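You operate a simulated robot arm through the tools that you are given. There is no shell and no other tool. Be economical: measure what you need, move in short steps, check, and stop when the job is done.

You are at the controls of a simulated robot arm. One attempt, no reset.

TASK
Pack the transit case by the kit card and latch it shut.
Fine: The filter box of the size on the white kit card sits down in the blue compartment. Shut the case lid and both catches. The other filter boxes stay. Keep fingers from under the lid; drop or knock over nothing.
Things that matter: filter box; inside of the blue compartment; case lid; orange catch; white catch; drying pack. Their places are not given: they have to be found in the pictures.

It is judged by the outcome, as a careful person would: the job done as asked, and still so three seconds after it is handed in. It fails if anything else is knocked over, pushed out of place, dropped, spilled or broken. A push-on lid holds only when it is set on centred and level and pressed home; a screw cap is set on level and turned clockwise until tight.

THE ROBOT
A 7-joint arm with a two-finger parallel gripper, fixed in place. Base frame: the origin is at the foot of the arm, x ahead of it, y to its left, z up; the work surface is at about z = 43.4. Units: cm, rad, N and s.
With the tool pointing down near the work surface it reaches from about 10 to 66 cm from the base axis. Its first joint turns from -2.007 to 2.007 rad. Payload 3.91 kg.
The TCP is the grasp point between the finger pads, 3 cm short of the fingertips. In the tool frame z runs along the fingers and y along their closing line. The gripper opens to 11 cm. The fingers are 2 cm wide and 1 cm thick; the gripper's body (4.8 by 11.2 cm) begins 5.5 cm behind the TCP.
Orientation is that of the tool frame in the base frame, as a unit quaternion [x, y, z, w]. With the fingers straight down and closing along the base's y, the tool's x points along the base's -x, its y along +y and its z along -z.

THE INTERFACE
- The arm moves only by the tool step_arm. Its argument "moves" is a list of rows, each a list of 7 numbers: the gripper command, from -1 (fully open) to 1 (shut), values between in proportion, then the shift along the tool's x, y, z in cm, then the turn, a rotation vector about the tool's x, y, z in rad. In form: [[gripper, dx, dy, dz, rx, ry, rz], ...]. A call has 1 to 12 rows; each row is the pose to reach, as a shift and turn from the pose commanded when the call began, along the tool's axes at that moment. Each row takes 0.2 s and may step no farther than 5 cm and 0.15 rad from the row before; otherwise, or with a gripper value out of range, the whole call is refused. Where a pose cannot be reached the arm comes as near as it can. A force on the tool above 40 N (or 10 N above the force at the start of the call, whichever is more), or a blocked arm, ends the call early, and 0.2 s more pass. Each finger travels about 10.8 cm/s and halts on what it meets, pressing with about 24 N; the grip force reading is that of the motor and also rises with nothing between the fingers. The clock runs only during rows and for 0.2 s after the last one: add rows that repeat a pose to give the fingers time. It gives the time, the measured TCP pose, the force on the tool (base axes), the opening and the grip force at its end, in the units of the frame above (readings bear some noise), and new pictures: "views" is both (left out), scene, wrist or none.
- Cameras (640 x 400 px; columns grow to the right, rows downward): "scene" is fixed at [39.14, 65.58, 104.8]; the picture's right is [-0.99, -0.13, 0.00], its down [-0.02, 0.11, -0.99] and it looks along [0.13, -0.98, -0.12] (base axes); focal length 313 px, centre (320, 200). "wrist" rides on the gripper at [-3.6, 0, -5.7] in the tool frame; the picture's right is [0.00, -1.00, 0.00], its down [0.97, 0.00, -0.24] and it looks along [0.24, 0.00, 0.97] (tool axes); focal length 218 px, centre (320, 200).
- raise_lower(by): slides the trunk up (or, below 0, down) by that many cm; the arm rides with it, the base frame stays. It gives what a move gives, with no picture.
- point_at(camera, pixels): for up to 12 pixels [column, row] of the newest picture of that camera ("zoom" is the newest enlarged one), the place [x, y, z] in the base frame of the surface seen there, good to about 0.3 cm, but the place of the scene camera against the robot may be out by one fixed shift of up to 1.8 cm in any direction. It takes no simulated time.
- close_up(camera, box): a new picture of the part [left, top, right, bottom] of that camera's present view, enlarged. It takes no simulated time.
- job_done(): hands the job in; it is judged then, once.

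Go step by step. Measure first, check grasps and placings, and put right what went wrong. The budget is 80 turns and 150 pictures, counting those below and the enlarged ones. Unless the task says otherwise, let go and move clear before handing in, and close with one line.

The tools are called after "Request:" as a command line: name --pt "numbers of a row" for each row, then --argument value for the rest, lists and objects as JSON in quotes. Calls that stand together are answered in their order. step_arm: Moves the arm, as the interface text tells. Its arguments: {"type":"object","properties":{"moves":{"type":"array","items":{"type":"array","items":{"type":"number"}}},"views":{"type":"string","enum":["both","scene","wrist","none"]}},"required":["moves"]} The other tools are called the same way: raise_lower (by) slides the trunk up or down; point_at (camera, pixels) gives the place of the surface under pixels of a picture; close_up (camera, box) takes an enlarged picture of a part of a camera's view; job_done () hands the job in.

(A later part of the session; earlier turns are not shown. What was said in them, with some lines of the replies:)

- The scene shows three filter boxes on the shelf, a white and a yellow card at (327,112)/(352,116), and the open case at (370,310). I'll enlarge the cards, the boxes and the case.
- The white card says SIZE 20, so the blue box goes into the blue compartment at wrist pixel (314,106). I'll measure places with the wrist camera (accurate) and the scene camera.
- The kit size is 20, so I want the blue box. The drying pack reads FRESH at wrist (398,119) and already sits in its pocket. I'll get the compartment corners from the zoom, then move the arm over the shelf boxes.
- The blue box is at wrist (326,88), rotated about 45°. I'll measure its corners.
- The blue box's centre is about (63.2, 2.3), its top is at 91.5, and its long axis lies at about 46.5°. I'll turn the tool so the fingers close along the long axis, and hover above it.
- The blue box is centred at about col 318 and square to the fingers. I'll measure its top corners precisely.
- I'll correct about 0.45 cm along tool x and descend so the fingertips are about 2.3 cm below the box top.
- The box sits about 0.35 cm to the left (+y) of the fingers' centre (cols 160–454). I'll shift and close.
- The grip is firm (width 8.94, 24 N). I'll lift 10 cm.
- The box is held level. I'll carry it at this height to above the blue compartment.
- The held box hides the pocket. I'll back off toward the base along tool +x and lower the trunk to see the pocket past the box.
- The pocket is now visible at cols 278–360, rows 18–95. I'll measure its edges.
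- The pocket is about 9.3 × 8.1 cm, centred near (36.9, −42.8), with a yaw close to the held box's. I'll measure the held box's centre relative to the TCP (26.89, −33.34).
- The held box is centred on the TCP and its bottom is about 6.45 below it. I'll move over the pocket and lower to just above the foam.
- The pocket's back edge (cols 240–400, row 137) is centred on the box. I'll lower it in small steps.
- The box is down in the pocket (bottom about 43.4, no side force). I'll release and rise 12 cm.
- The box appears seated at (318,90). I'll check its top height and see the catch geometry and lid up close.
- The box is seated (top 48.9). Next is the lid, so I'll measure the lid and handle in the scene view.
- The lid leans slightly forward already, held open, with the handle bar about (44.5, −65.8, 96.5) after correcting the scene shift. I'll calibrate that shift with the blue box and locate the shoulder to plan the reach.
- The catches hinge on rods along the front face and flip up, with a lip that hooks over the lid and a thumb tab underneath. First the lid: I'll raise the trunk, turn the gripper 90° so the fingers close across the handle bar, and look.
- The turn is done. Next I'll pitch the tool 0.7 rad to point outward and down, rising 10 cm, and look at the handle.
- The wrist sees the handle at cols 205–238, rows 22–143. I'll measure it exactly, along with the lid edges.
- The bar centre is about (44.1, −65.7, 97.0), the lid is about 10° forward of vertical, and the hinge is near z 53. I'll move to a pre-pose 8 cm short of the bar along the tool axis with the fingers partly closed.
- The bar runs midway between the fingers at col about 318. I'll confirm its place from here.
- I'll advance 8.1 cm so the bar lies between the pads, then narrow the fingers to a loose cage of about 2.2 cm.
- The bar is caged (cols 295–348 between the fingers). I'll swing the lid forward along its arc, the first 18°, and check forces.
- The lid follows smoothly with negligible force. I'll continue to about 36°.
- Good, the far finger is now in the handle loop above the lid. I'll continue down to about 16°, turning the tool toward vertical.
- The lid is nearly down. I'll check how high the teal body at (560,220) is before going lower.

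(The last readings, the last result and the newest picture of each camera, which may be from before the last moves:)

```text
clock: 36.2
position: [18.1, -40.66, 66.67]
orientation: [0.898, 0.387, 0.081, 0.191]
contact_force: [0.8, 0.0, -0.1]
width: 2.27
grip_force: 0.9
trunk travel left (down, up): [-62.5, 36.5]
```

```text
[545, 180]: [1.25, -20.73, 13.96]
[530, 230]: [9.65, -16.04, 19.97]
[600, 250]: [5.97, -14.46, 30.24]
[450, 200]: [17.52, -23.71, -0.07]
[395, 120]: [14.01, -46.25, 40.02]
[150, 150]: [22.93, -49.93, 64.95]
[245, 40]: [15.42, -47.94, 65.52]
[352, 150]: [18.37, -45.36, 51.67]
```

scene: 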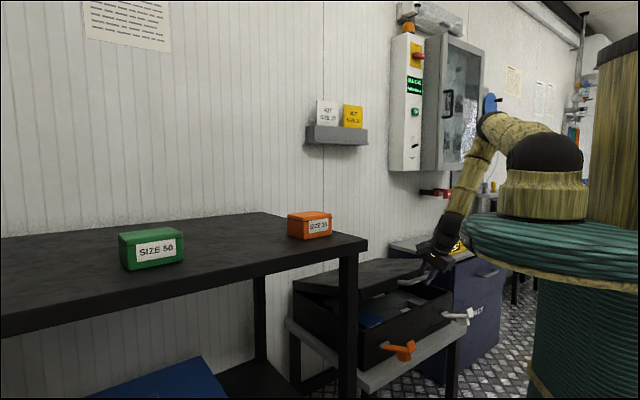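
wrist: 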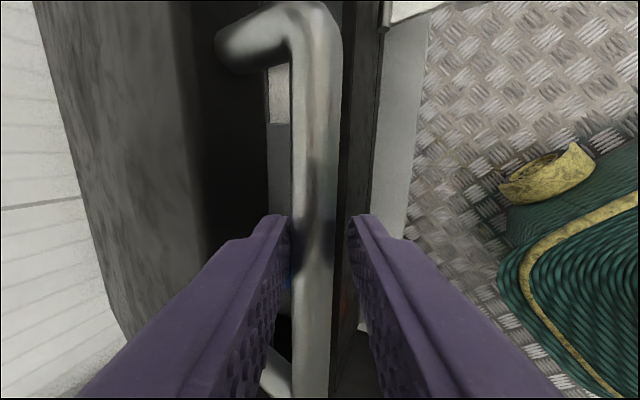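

The teal body is well below. I'll bring the lid down to just about closed.

Request:
step_arm --pt "0.6 0 -1.82 2.44 0.055 0 0" --pt "0.6 0 -3.48 4.99 0.11 0 0" --pt "0.6 0 -4.59 6.99 0.165 0 0" --pt "0.6 0 -5.25 8.36 0.22 0 0" --pt "0.6 0 -5.75 9.43 0.22 0 0" --pt "0.6 0 -5.75 9.43 0.22 0 0"

```text
clock: 37.6
position: [17.22, -39.97, 55.62]
orientation: [0.914, 0.392, 0.038, 0.093]
contact_force: [1.5, -3.0, 1.6]
width: 2.36
grip_force: 1.5
trunk travel left (down, up): [-62.5, 36.5]
```

scene: 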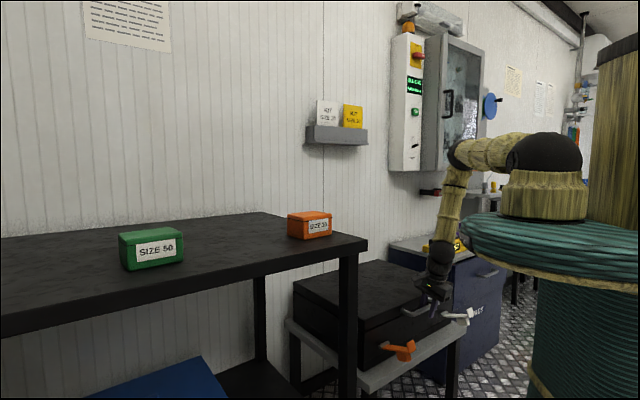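
wrist: 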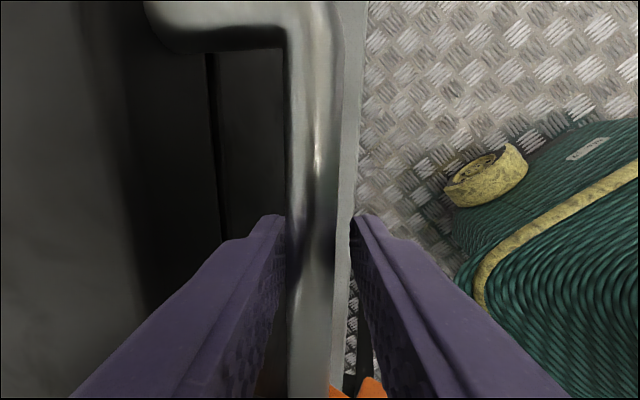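

The lid looks shut. I'll loosen slightly and withdraw straight back along the fingers, then look.

Request:
step_arm --pt "0.5 0 0 0 0 0 0" --pt "0.5 0 0 -1.5 0 0 0" --pt "0.5 0 0 -4 0 0 0" --pt "0.5 0 0 -8 0 0 0" --pt "0.5 0 0 -12 0 0 0" --pt "0.5 0 0 -16 0 0 0" --pt "0.5 0 0 -20 0.1 0 0" --pt "0.5 0 0 -20 0.2 0 0"

```text
clock: 39.4
position: [14.52, -37.33, 75.31]
orientation: [0.919, 0.394, 0.0, -0.001]
contact_force: [0.5, -0.5, -0.7]
width: 2.74
grip_force: 0.0
trunk travel left (down, up): [-62.5, 36.5]
```

scene: 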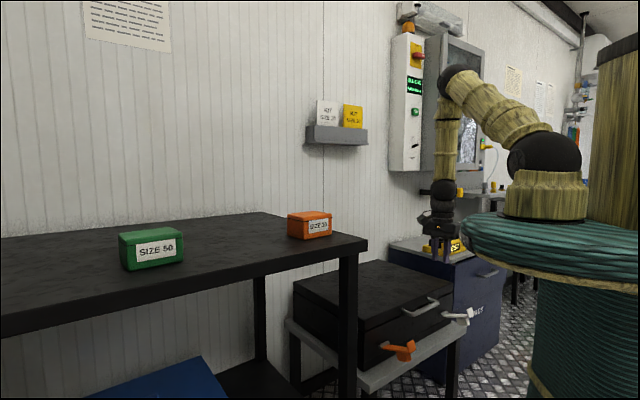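
wrist: 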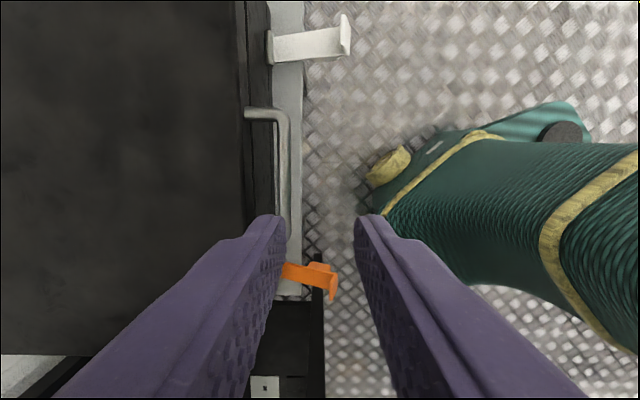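

I'll measure the lid's level and the catch geometry from here.

Request:
point_at --camera "wrist" --pixels '[[230, 40], [230, 200], [100, 100], [255, 60], [284, 160], [275, 47], [305, 45], [338, 42], [345, 25], [348, 45], [290, 30], [310, 275]]'

Request:
close_up --camera "scene" --box '[280, 250, 490, 380]'

Request:
close_up --camera "wrist" --box '[220, 0, 380, 110]'

```text
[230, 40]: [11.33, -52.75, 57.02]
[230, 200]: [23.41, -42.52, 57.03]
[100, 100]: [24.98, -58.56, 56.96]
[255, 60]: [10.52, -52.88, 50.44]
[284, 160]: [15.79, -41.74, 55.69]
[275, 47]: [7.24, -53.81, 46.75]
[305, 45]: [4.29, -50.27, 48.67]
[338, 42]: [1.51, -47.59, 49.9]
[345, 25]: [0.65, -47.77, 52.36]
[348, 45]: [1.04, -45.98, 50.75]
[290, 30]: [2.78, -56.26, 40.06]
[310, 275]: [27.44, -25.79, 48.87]
```

```text
3.05 times, centred on (385, 315) of scene
```

zoom: 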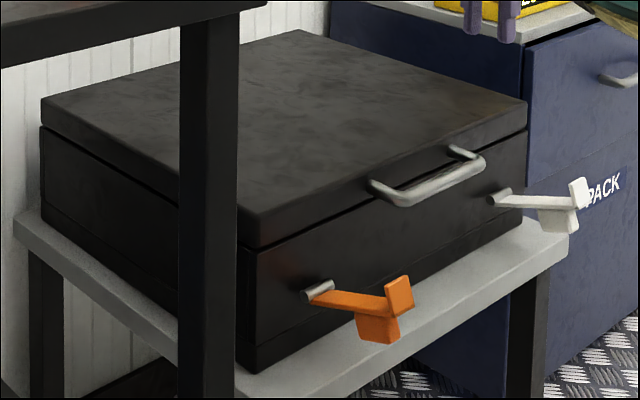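

```text
3.64 times, centred on (300, 55) of wrist
```

zoom: 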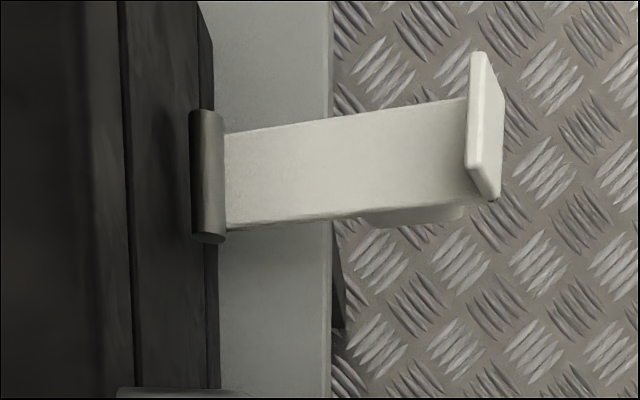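

The lid lies level at z 57.0 on the case. Catch hinges are at v about 44.2, z 46.5, and the white bar is about 10 cm long, tilted up 17°. I'll turn the gripper back 90° so the fingers straddle the catch bar's sides, then lift it along its arc.

Request:
step_arm --pt "0.5 0 0 0 0 0 -0.14" --pt "0.5 0 0 0 0 0 -0.28" --pt "0.5 0 0 0 0 0 -0.42" --pt "0.5 0 0 0 0 0 -0.56" --pt "0.3 0 0 0 0 0 -0.7" --pt "0.1 0 0 0 0 0 -0.84" --pt "-0.09 0 0 0 0 0 -0.98" --pt "-0.09 0 0 0 0 0 -1.12" --pt "-0.09 0 0 0 0 0 -1.26" --pt "-0.09 0 0 0 0 0 -1.4" --pt "-0.09 0 0 0 0 0 -1.535" --pt "-0.09 0 0 0 0 0 -1.535" --views "none"

```text
clock: 42.0
position: [14.46, -37.13, 75.17]
orientation: [0.386, 0.923, 0.0, 0.0]
contact_force: [0.1, -1.0, 0.1]
width: 5.99
grip_force: 0.0
trunk travel left (down, up): [-62.5, 36.5]
```

I'll hover over the white catch with the tool tilted 0.3 rad inward.

Request:
step_arm --pt "-0.09 -0.2 -2.8 1 0 -0.05 0" --pt "-0.09 -0.4 -5.5 3 0 -0.1 0" --pt "-0.09 -0.6 -8.3 5 0 -0.15 0" --pt "-0.09 -0.85 -11 7.5 0 -0.2 0" --pt "-0.09 -1.05 -13.8 10 0 -0.25 0" --pt "-0.09 -1.25 -16.55 12 0 -0.3 0" --pt "-0.09 -1.25 -16.55 13 0 -0.3 0" --pt "-0.09 -1.25 -16.55 13 0 -0.3 0"

```text
clock: 43.8
position: [3.38, -49.61, 62.2]
orientation: [0.382, 0.912, -0.057, 0.138]
contact_force: [-0.3, 0.2, 0.9]
width: 6.0
grip_force: 0.1
trunk travel left (down, up): [-62.5, 36.5]
```

scene: 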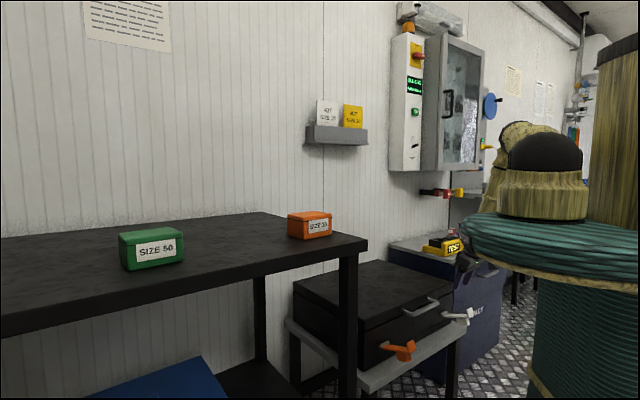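
wrist: 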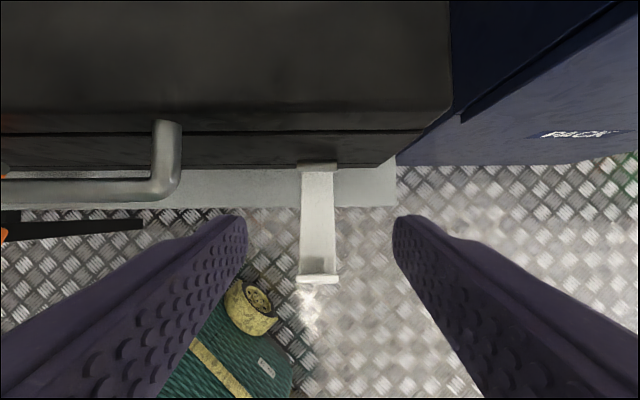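

The white catch is centred at col 318, between the fingers. I'll measure it before descending.

Request:
point_at --camera "wrist" --pixels '[[318, 168], [318, 185], [318, 210], [318, 240], [318, 265], [318, 280], [303, 230], [335, 230], [299, 279], [338, 279], [318, 140], [520, 90]]'

Request:
close_up --camera "wrist" --box '[260, 130, 380, 300]'

```text
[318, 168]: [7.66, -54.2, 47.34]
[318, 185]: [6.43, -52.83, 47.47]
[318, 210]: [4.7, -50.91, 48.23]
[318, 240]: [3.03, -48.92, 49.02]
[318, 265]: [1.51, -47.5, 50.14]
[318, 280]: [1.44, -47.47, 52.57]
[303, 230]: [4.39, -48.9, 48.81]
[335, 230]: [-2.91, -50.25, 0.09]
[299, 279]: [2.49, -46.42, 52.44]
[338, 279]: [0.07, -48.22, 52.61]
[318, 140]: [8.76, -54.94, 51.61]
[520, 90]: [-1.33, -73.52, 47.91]
```

```text
2.35 times, centred on (320, 215) of wrist
```

zoom: 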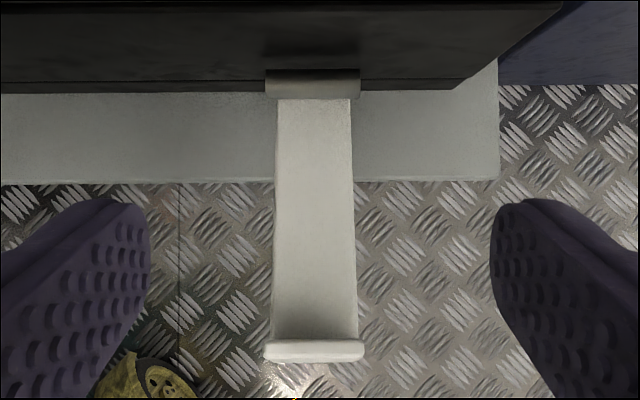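

The bar at r≈7 cm is at v 37.5, z 48.7. I'll descend with the fingers straddling it.

Request:
step_arm --pt "-0.09 1.1 0 3.3 0 0 0" --pt "-0.09 2.2 0 6.6 0 0 0" --pt "-0.09 3.2 0 9.6 0 0 0" --pt "-0.09 3.9 0 11.6 0 0 0" --pt "-0.09 4.28 0 12.8 0 0 0" --pt "-0.09 4.28 0 12.8 0 0 0"

```text
clock: 45.2
position: [3.18, -49.7, 48.68]
orientation: [0.383, 0.912, -0.057, 0.137]
contact_force: [-0.3, 0.3, 0.4]
width: 6.0
grip_force: 0.0
trunk travel left (down, up): [-62.5, 36.5]
```

scene: 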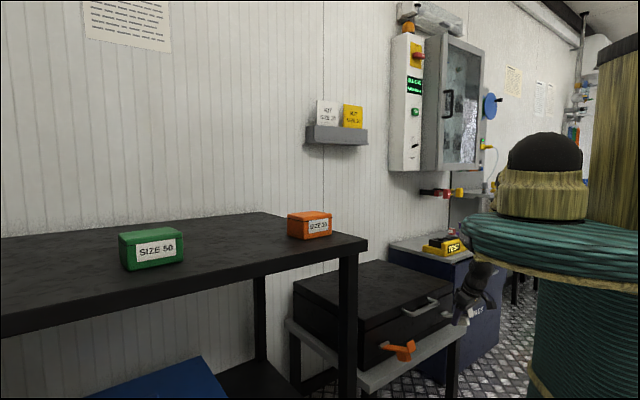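
wrist: 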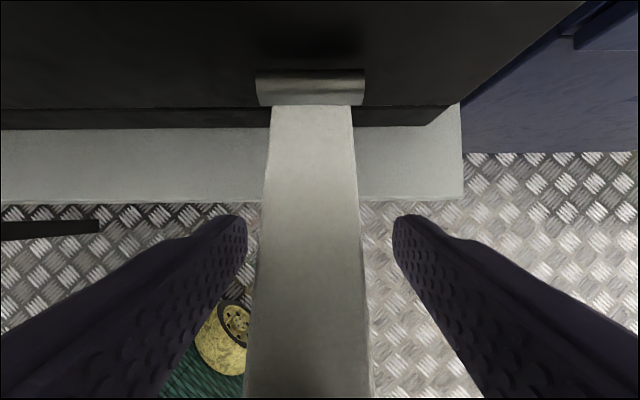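

The bar is slightly left of centre. I'll shift 0.25 cm and grip it.

Request:
step_arm --pt "-0.09 0 0.25 0 0 0 0" --pt "0.3 0 0.25 0 0 0 0" --pt "0.6 0 0.25 0 0 0 0" --pt "0.8 0 0.25 0 0 0 0" --pt "0.8 0 0.25 0 0 0 0" --views "wrist"

```text
clock: 46.4
position: [3.39, -49.37, 48.72]
orientation: [0.382, 0.912, -0.057, 0.138]
contact_force: [-1.9, 0.6, 1.3]
width: 3.13
grip_force: 45.1
trunk travel left (down, up): [-62.5, 36.5]
```

wrist: 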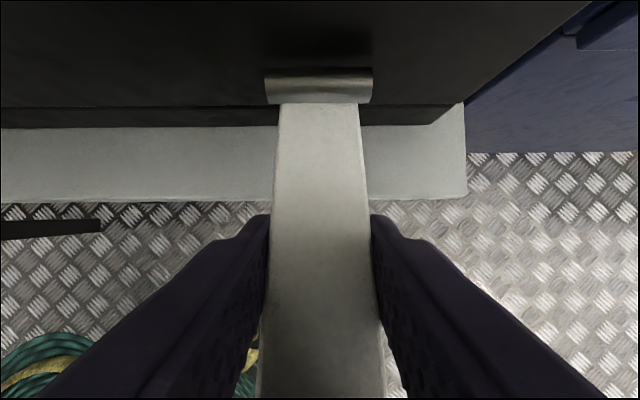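

The bar is gripped (width 3.13). I'll swing it up along the hinge arc to about 70°.

Request:
step_arm --pt "0.8 -0.65 0.25 -0.8 0 0 0" --pt "0.8 -1.43 0.25 -1.51 0 0 0" --pt "0.8 -2.33 0.25 -2.11 0 0 0" --pt "0.8 -3.29 0.25 -2.54 0 0 0" --pt "0.8 -4.32 0.25 -2.82 0 0 0" --pt "0.8 -5.26 0.25 -2.93 0 0 0" --pt "0.8 -5.26 0.25 -2.93 0 0 0"

```text
clock: 48.0
position: [6.13, -52.04, 53.04]
orientation: [0.384, 0.912, -0.057, 0.135]
contact_force: [-25.3, 10.6, 1.7]
width: 3.06
grip_force: 45.0
trunk travel left (down, up): [-62.5, 36.5]
```

scene: 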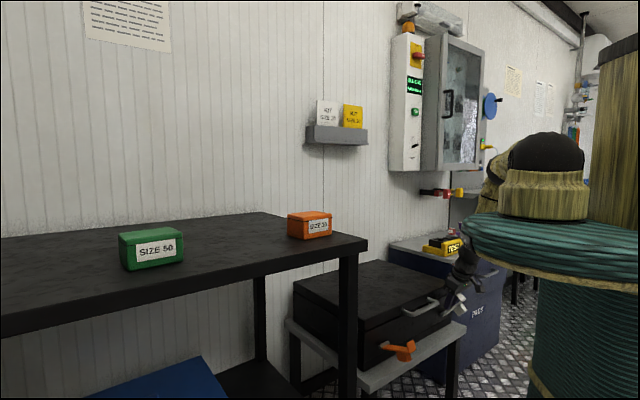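
wrist: 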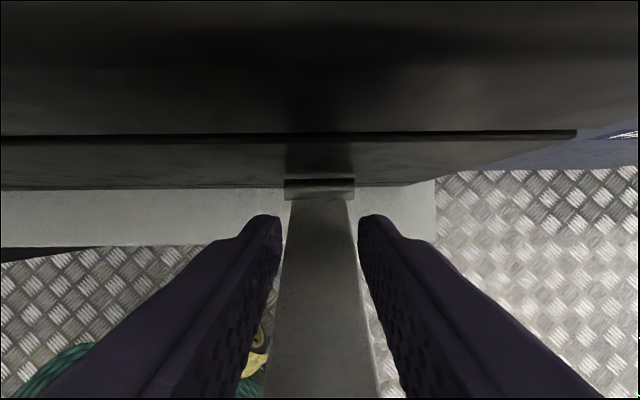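

The bar has risen with a resisting force of about 27 N outward. I'll open the fingers slightly and see whether the catch stays.

Request:
step_arm --pt "0.3 0 0 0 0 0 0" --pt "0.1 0 0 0 0 0 0" --pt "0.1 0 0 0 0 0 0"

Request:
close_up --camera "scene" --box '[390, 220, 520, 340]'

```text
clock: 48.8
position: [6.52, -52.21, 52.97]
orientation: [0.383, 0.912, -0.057, 0.138]
contact_force: [-1.1, -0.5, 0.4]
width: 4.96
grip_force: 0.1
trunk travel left (down, up): [-62.5, 36.5]
```

scene: 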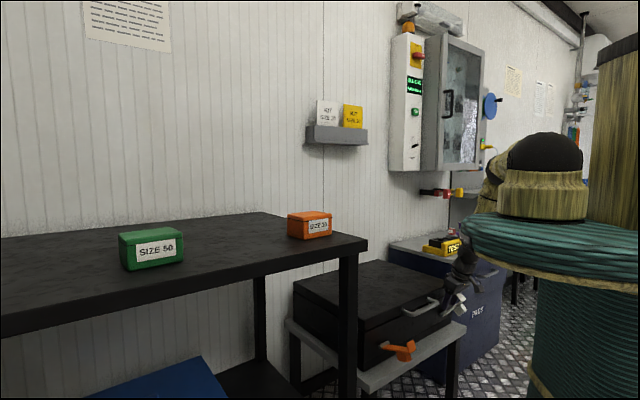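
wrist: 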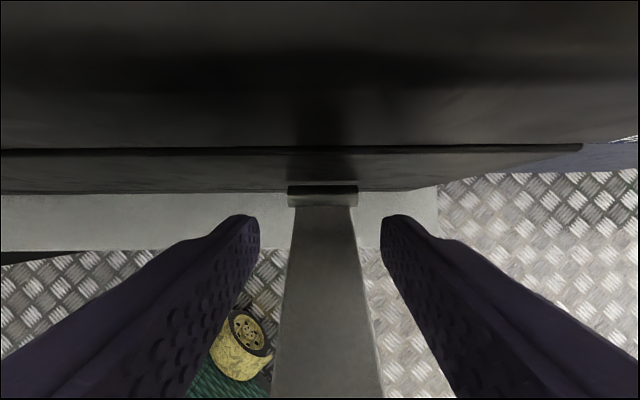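

```text
3.33 times, centred on (455, 280) of scene
```

zoom: 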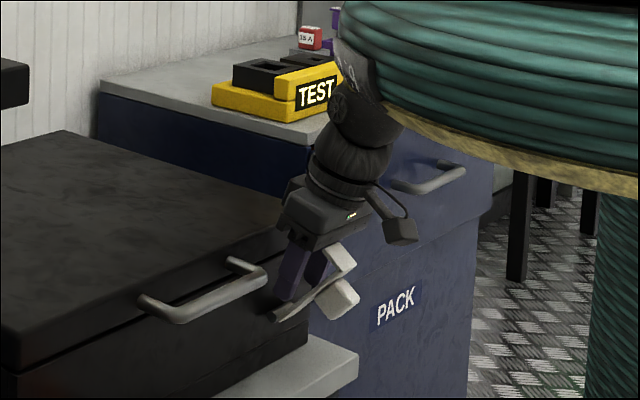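

The catch stays put at about 45° (it slipped in the grip). I'll withdraw, then push it home from outside with closed fingers.

Request:
step_arm --pt "0.1 0 0 -2 0 0 0" --pt "0.1 0 0 -5 0 0 0" --pt "0.1 0 0 -9 0 0 0" --pt "0.1 3 0 -11 0 0 0" --pt "0.1 7 0 -11 0 0 0" --pt "0.1 7 0 -11 0 0 0"

```text
clock: 50.2
position: [-0.45, -44.92, 61.84]
orientation: [0.382, 0.912, -0.057, 0.138]
contact_force: [0.4, -0.1, -0.7]
width: 4.95
grip_force: 0.1
trunk travel left (down, up): [-62.5, 36.5]
```

scene: 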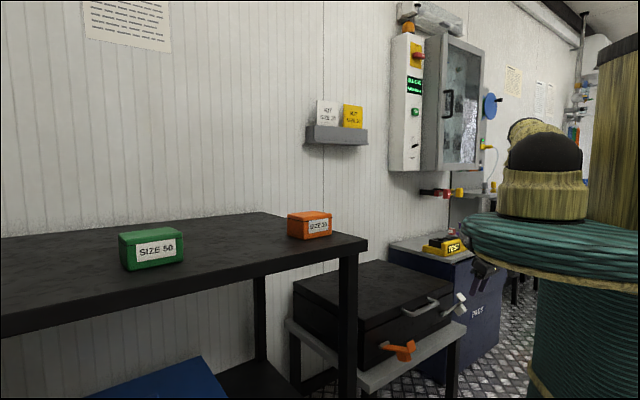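
wrist: 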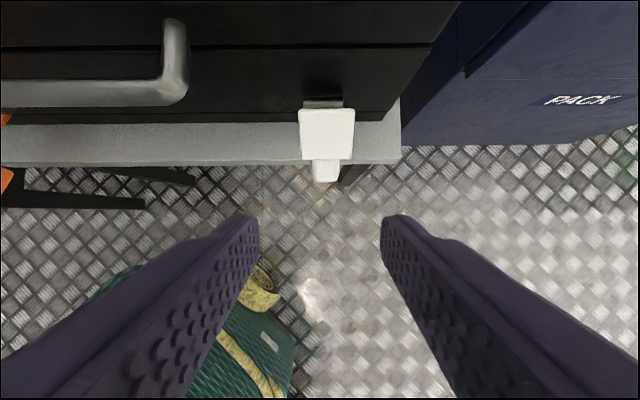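

Request:
point_at --camera "wrist" --pixels '[[326, 115], [326, 135], [326, 155], [326, 165], [326, 178], [304, 135], [351, 135], [322, 103]]'

Request:
close_up --camera "scene" --box '[420, 270, 490, 330]'

```text
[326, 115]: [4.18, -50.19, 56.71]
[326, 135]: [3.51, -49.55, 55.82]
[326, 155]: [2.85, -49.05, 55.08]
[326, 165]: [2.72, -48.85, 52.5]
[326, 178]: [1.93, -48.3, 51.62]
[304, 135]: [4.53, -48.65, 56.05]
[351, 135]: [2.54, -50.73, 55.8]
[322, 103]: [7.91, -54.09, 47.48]
```

```text
6.67 times, centred on (455, 300) of scene
```

zoom: 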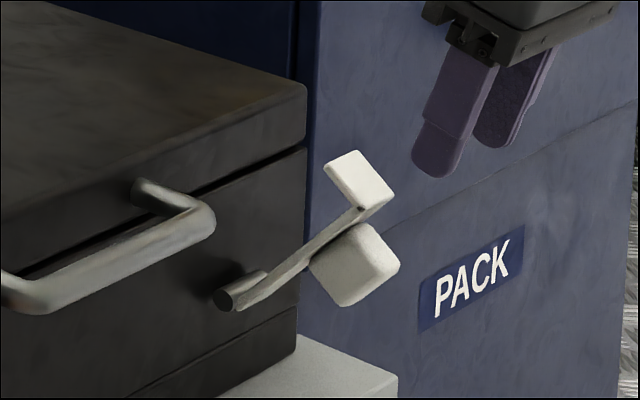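

The catch is at about 49°, with the tab's outer end at v 35.8, z 51.6. I'll close the fingers, make the tool vertical, and line up outside the tab.

Request:
step_arm --pt "0.5 -0.1 -0.2 1 0 0.1 0" --pt "1 -0.2 -0.4 2 0 0.2 0" --pt "1 -0.4 -0.55 3.8 0 0.3 0" --pt "1 -0.4 -0.55 3.8 0 0.3 0" --pt "1 -0.4 -0.55 3.8 0 0.3 0"

```text
clock: 51.4
position: [0.14, -46.64, 58.05]
orientation: [0.387, 0.922, 0.0, -0.001]
contact_force: [-0.3, 1.3, -0.7]
width: 0.01
grip_force: 23.9
trunk travel left (down, up): [-62.5, 36.5]
```

scene: 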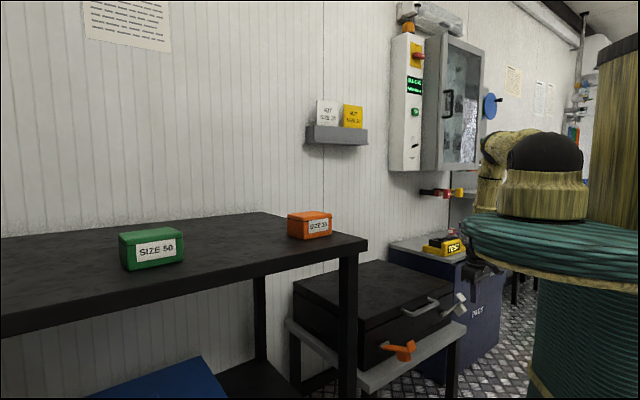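
wrist: 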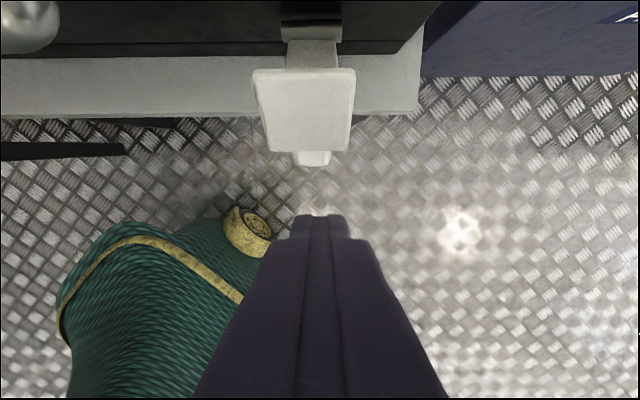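

I'll descend beside the tab and push it inward along its arc.

Request:
step_arm --pt "1 0 0.3 2.5 0 0 0" --pt "1 0 0.3 4.65 0 0 0" --pt "1 -1.4 0.3 4.25 0 0 0" --pt "1 -2.35 0.3 3.35 0 0 0" --pt "1 -3.5 0.3 2.2 0 0 0" --pt "1 -4.9 0.3 1.25 0 0 0" --pt "1 -5.8 0.3 0.75 0 0 0" --pt "1 -6.57 0.3 0.45 0 0 0" --pt "1 -7.1 0.3 0.4 0 0 0" --pt "1 -7.1 0.3 0.4 0 0 0"

Request:
close_up --camera "scene" --box '[420, 250, 500, 330]'

```text
clock: 53.6
position: [4.91, -51.07, 57.49]
orientation: [0.388, 0.921, 0.002, -0.002]
contact_force: [-23.6, 22.7, 5.8]
width: 0.0
grip_force: 24.2
trunk travel left (down, up): [-62.5, 36.5]
```

scene: 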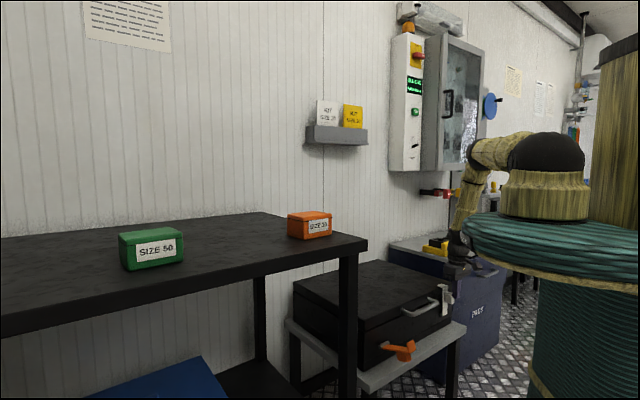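
wrist: 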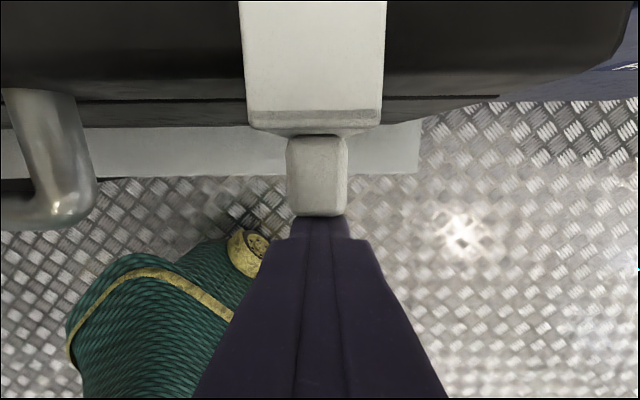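

```text
5.00 times, centred on (460, 290) of scene
```

zoom: 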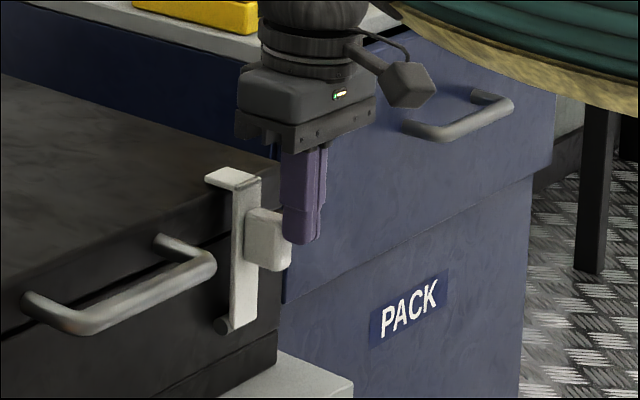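

The white catch now stands upright with its lip over the lid. I'll check that the lip lies flat on the lid, and back away.

Request:
point_at --camera "wrist" --pixels '[[315, 20], [315, 60], [315, 100], [315, 118], [316, 150], [316, 200], [200, 50], [450, 50]]'

Request:
step_arm --pt "1 2 0 0 0 0 0" --pt "1 5 0 -2 0 0 0" --pt "1 6 0 -6 0 0 0" --pt "1 6 0 -10 0 0 0" --pt "1 6 0 -10 0 0 0"

Request:
close_up --camera "scene" --box '[420, 250, 500, 330]'

```text
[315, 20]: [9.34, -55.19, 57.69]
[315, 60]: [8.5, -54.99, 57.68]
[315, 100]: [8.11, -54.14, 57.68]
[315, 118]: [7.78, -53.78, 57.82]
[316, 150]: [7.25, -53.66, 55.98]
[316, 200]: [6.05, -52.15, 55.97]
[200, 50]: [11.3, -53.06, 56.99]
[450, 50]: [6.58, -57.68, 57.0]
```

```text
clock: 54.8
position: [1.15, -47.1, 67.84]
orientation: [0.387, 0.922, 0.0, 0.0]
contact_force: [0.9, 0.0, 0.2]
width: 0.0
grip_force: 24.5
trunk travel left (down, up): [-62.5, 36.5]
```

scene: 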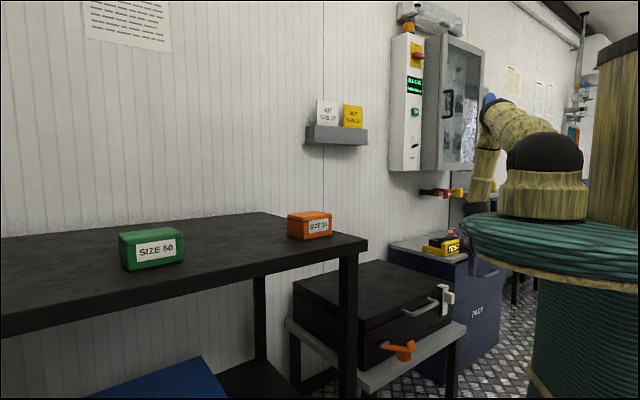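
wrist: 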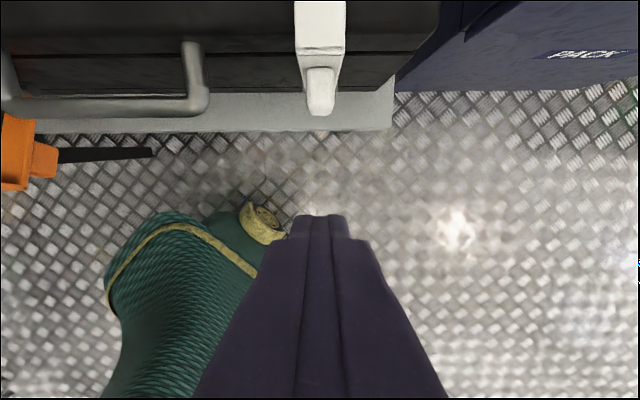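

```text
5.00 times, centred on (460, 290) of scene
```

zoom: 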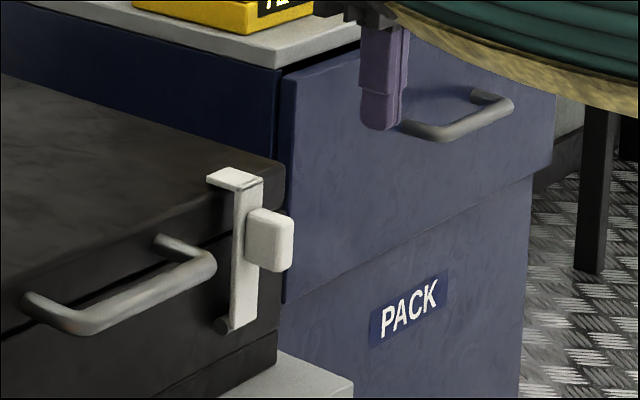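

White is latched: the lip lies flat at 57.7 on the lid at 57.0. I'll move to hover over the orange catch with the same tilt and opening.

Request:
step_arm --pt "0.5 -0.4 4.2 0 0 -0.04 0" --pt "0.1 -0.8 8.4 0 0 -0.08 0" --pt "-0.09 -1.2 12.6 0 0 -0.12 0" --pt "-0.09 -1.6 16.8 0 0 -0.16 0" --pt "-0.09 -2.1 21 0 0 -0.2 0" --pt "-0.09 -2.5 25.2 0 0 -0.24 0" --pt "-0.09 -2.9 29.4 0 0 -0.28 0" --pt "-0.09 -3.4 33.6 0 0 -0.3 0" --pt "-0.09 -3.4 33.6 0 0 -0.3 0"

```text
clock: 56.8
position: [27.59, -25.89, 67.39]
orientation: [0.383, 0.911, -0.058, 0.137]
contact_force: [-0.5, 0.4, -0.4]
width: 6.0
grip_force: 0.1
trunk travel left (down, up): [-62.5, 36.5]
```

scene: 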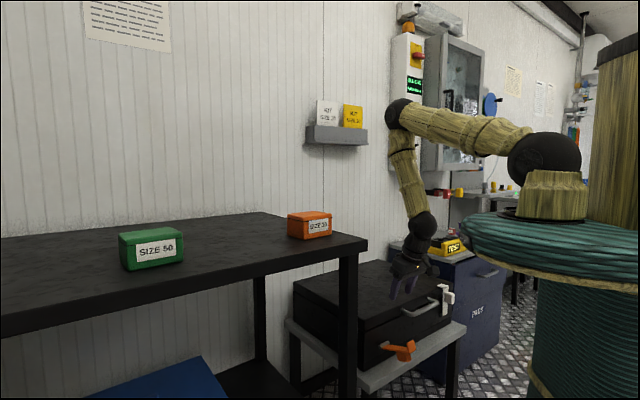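
wrist: 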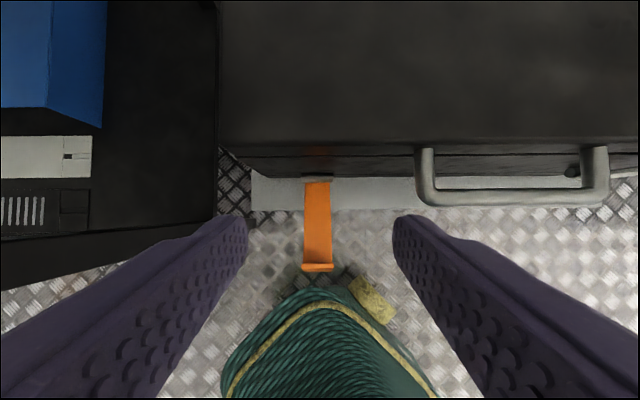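

Orange is centred at col 318. I'll measure it and the teal body below.

Request:
point_at --camera "wrist" --pixels '[[318, 180], [318, 195], [318, 220], [318, 245], [318, 267], [304, 240], [331, 240], [318, 290], [290, 320], [370, 300]]'

```text
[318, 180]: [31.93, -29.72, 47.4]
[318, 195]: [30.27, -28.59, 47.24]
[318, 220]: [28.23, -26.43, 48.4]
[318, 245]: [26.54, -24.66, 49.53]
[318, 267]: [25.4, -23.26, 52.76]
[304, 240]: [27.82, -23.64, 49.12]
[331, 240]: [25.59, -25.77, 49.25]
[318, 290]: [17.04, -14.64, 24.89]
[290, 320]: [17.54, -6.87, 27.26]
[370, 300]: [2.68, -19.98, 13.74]
```

I'll descend straddling the orange bar and grip it.

Request:
step_arm --pt "-0.09 1.2 0.1 3.7 0 0 0" --pt "-0.09 2.4 0.1 7.4 0 0 0" --pt "-0.09 3.6 0.1 11 0 0 0" --pt "-0.09 4.7 0.1 14.4 0 0 0" --pt "-0.09 5.5 0.1 16.8 0 0 0" --pt "-0.09 5.81 0.1 17.77 0 0 0" --pt "-0.09 5.81 0.1 17.77 0 0 0" --pt "0.3 5.81 0.1 17.77 0 0 0" --pt "0.6 5.81 0.1 17.77 0 0 0" --pt "0.8 5.81 0.1 17.77 0 0 0" --pt "0.8 5.81 0.1 17.77 0 0 0" --views "wrist"

```text
clock: 59.2
position: [27.61, -25.42, 48.91]
orientation: [0.381, 0.912, -0.057, 0.138]
contact_force: [10.8, 9.6, -3.6]
width: 3.17
grip_force: 44.9
trunk travel left (down, up): [-62.5, 36.5]
```

wrist: 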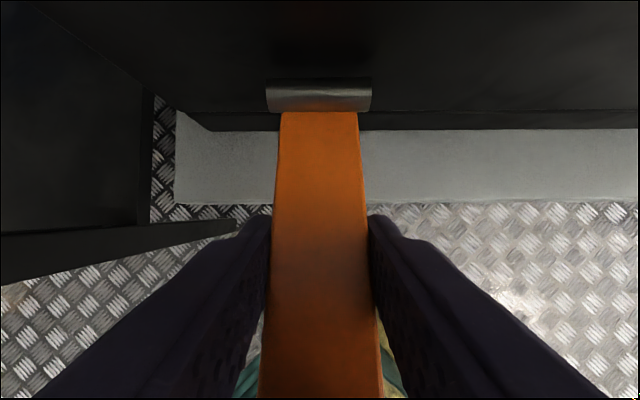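

It's gripped, with a small side force that I'll relieve by 0.15 cm. I'll swing it up as before, to about 62°.

Request:
step_arm --pt "0.8 -0.65 0.15 -0.8 0 0 0" --pt "0.8 -1.43 0.15 -1.51 0 0 0" --pt "0.8 -2.33 0.15 -2.11 0 0 0" --pt "0.8 -3.29 0.15 -2.54 0 0 0" --pt "0.8 -4.32 0.15 -2.82 0 0 0" --pt "0.8 -5.0 0.15 -2.9 0 0 0" --pt "0.3 -5.0 0.15 -2.9 0 0 0" --pt "0.1 -5.0 0.15 -2.9 0 0 0" --pt "0.1 -5.0 0.15 -2.9 0 0 0"

Request:
close_up --camera "scene" --box '[360, 280, 460, 370]'

```text
clock: 61.2
position: [30.29, -28.41, 53.18]
orientation: [0.382, 0.912, -0.059, 0.138]
contact_force: [1.0, -0.8, -0.1]
width: 4.94
grip_force: 0.1
trunk travel left (down, up): [-62.5, 36.5]
```

scene: 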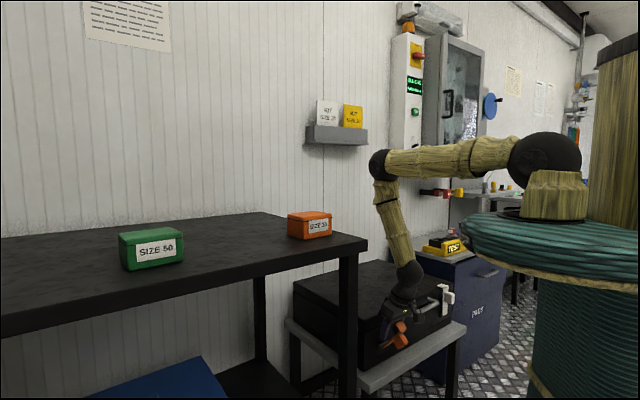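
wrist: 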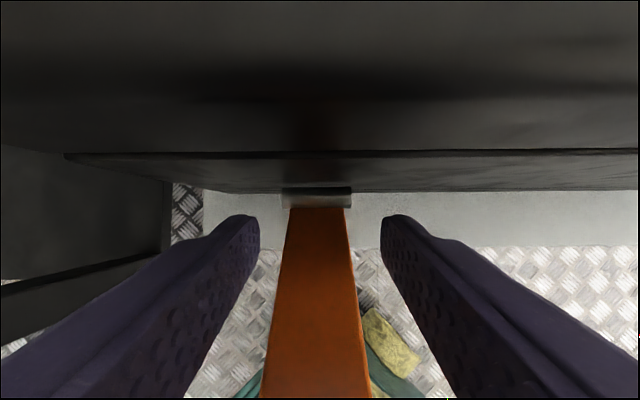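

```text
4.44 times, centred on (410, 325) of scene
```

zoom: 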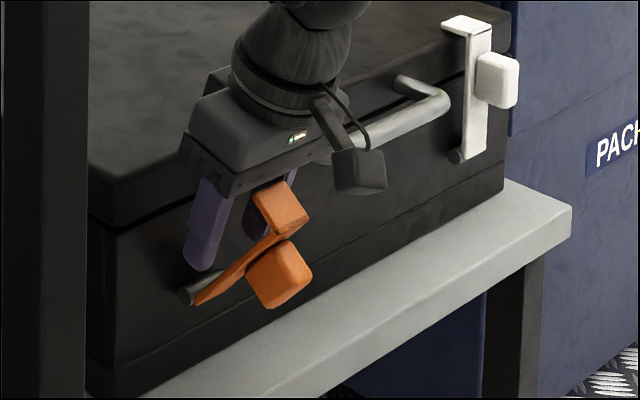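

Same state as before. I'll withdraw, back off and measure.

Request:
step_arm --pt "0.1 0 0 -2 0 0 0" --pt "0.1 0 0 -5 0 0 0" --pt "0.1 0 0 -9 0 0 0" --pt "0.1 3 0 -11 0 0 0" --pt "0.5 7 0 -11 0 0.1 0" --pt "1 7 0 -10 0 0.2 0" --pt "1 7 0 -8 0 0.3 0" --pt "1 7 0 -8 0 0.3 0"

```text
clock: 63.0
position: [23.89, -22.11, 58.62]
orientation: [0.387, 0.922, 0.0, -0.001]
contact_force: [-0.2, 0.6, 0.9]
width: 0.0
grip_force: 23.6
trunk travel left (down, up): [-62.5, 36.5]
```

scene: 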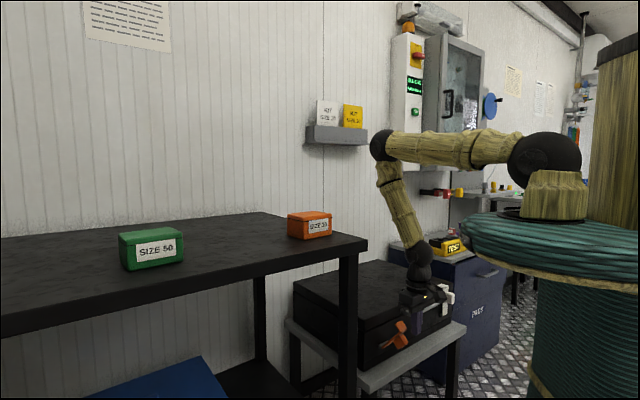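
wrist: 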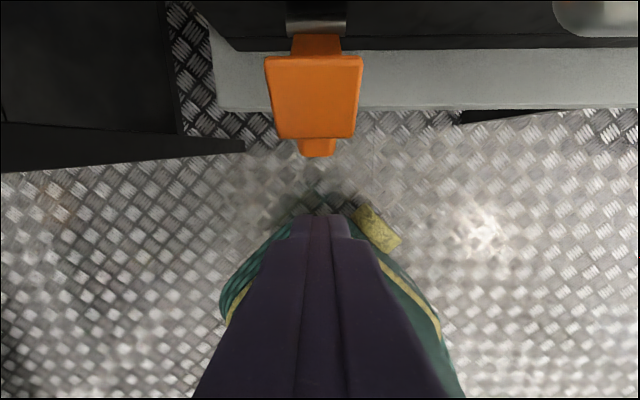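

Request:
point_at --camera "wrist" --pixels '[[317, 65], [316, 130], [317, 143], [317, 154], [270, 80], [358, 80]]'

```text
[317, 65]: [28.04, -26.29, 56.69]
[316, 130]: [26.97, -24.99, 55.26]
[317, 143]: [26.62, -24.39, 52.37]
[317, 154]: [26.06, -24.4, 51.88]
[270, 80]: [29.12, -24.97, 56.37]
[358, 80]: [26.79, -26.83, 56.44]
```

The tab end is at v 35.7, z 51.6, the same as white was. I'll push it home along the same path.

Request:
step_arm --pt "1 -0.8 0.1 2.6 0 0 0" --pt "1 -0.8 0.1 5.2 0 0 0" --pt "1 -2.3 0.1 4.8 0 0 0" --pt "1 -3.25 0.1 3.9 0 0 0" --pt "1 -4.43 0.1 2.77 0 0 0" --pt "1 -5.8 0.1 1.8 0 0 0" --pt "1 -6.7 0.1 1.3 0 0 0" --pt "1 -7.47 0.1 1.0 0 0 0" --pt "1 -8.0 0.1 0.95 0 0 0" --pt "1 -8.0 0.1 0.95 0 0 0"

Request:
close_up --camera "scene" --box '[360, 270, 470, 370]'

Request:
point_at --camera "wrist" --pixels '[[315, 20], [315, 60], [315, 100], [200, 50], [450, 50]]'

```text
clock: 65.2
position: [29.17, -26.93, 57.64]
orientation: [0.387, 0.922, 0.002, -0.008]
contact_force: [-26.6, 27.7, -2.8]
width: 0.02
grip_force: 24.2
trunk travel left (down, up): [-62.5, 36.5]
```

scene: 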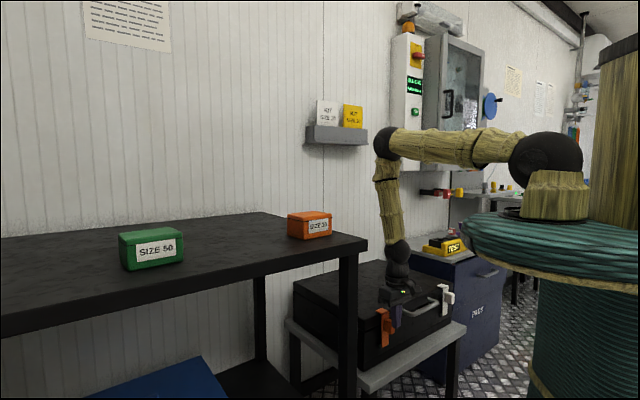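
wrist: 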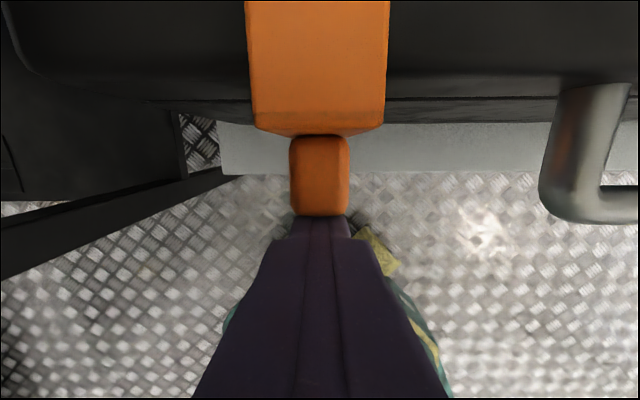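

```text
4.00 times, centred on (415, 320) of scene
```

zoom: 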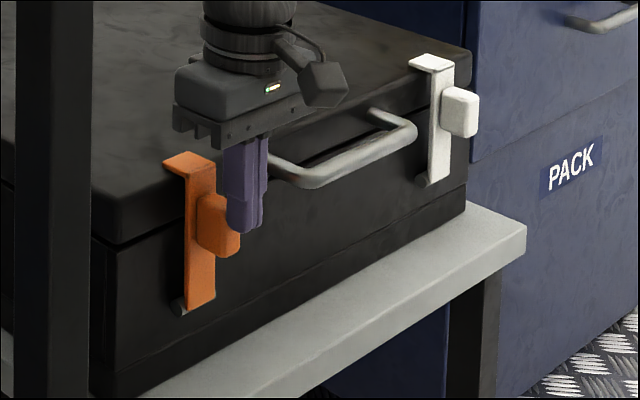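

```text
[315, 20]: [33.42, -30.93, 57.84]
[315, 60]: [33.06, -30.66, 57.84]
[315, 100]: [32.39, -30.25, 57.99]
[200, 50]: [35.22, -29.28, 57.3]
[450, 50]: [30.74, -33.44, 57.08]
```

Both catches are up with their lips over the lid. I'll back away and do a final check.

Request:
step_arm --pt "1 2 0 0 0 0 0" --pt "1 5 0 -2 0 0 0" --pt "1 6 0 -6 0 0 0" --pt "1 6 0 -11 0 0 0" --pt "1 6 0 -16 0 0 0" --pt "1 6 0 -16 0 0 0"

Request:
close_up --camera "scene" --box '[280, 240, 490, 380]'

Request:
point_at --camera "wrist" --pixels '[[270, 40], [500, 40], [400, 20], [600, 60], [320, 70]]'

```text
clock: 66.6
position: [25.27, -23.19, 73.95]
orientation: [0.387, 0.922, 0.0, 0.0]
contact_force: [0.1, 0.5, -0.3]
width: 0.0
grip_force: 23.2
trunk travel left (down, up): [-62.5, 36.5]
```

scene: 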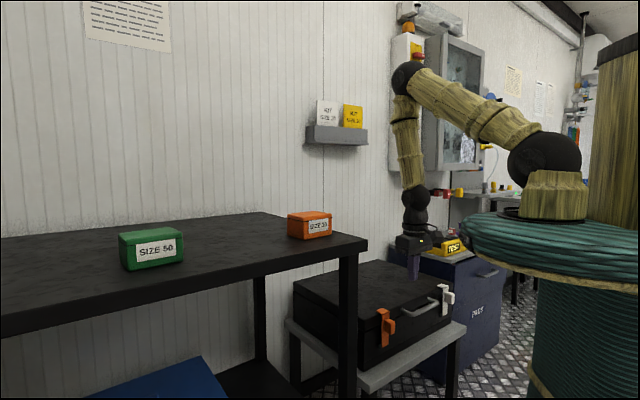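
wrist: 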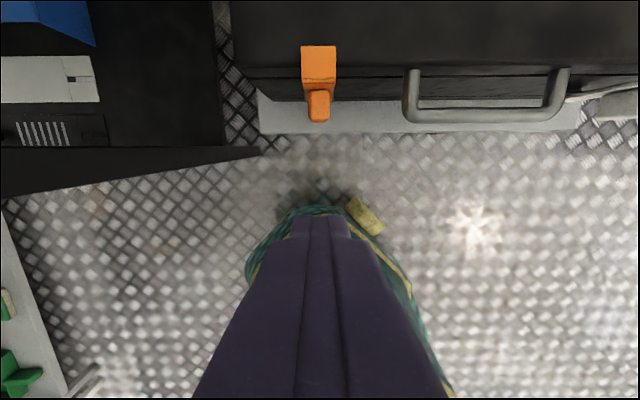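

```text
2.86 times, centred on (385, 310) of scene
```

zoom: 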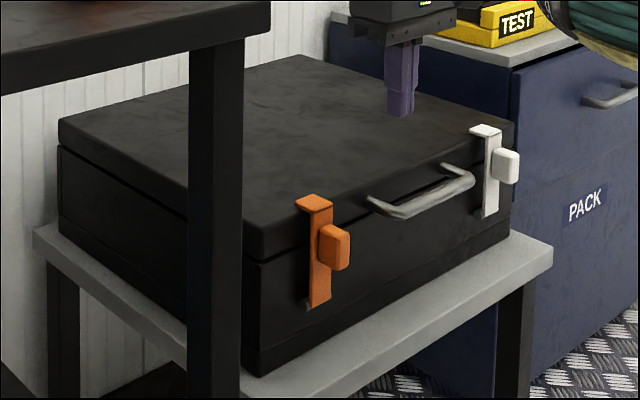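

```text
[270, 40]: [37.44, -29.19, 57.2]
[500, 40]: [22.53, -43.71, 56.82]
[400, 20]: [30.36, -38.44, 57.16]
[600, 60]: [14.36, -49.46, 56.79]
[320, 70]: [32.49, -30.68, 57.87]
```

The lid is level at z about 57, both catches are upright over it, and the green and orange boxes are undisturbed on the shelf. The arm is clear, so I'm handing in.

Request:
job_done

```text
The job is handed in.
```

The size 20 (blue) filter box sits in the blue compartment, the lid is shut with both the orange and white catches latched, and the other two boxes and the drying pack were left where they were.
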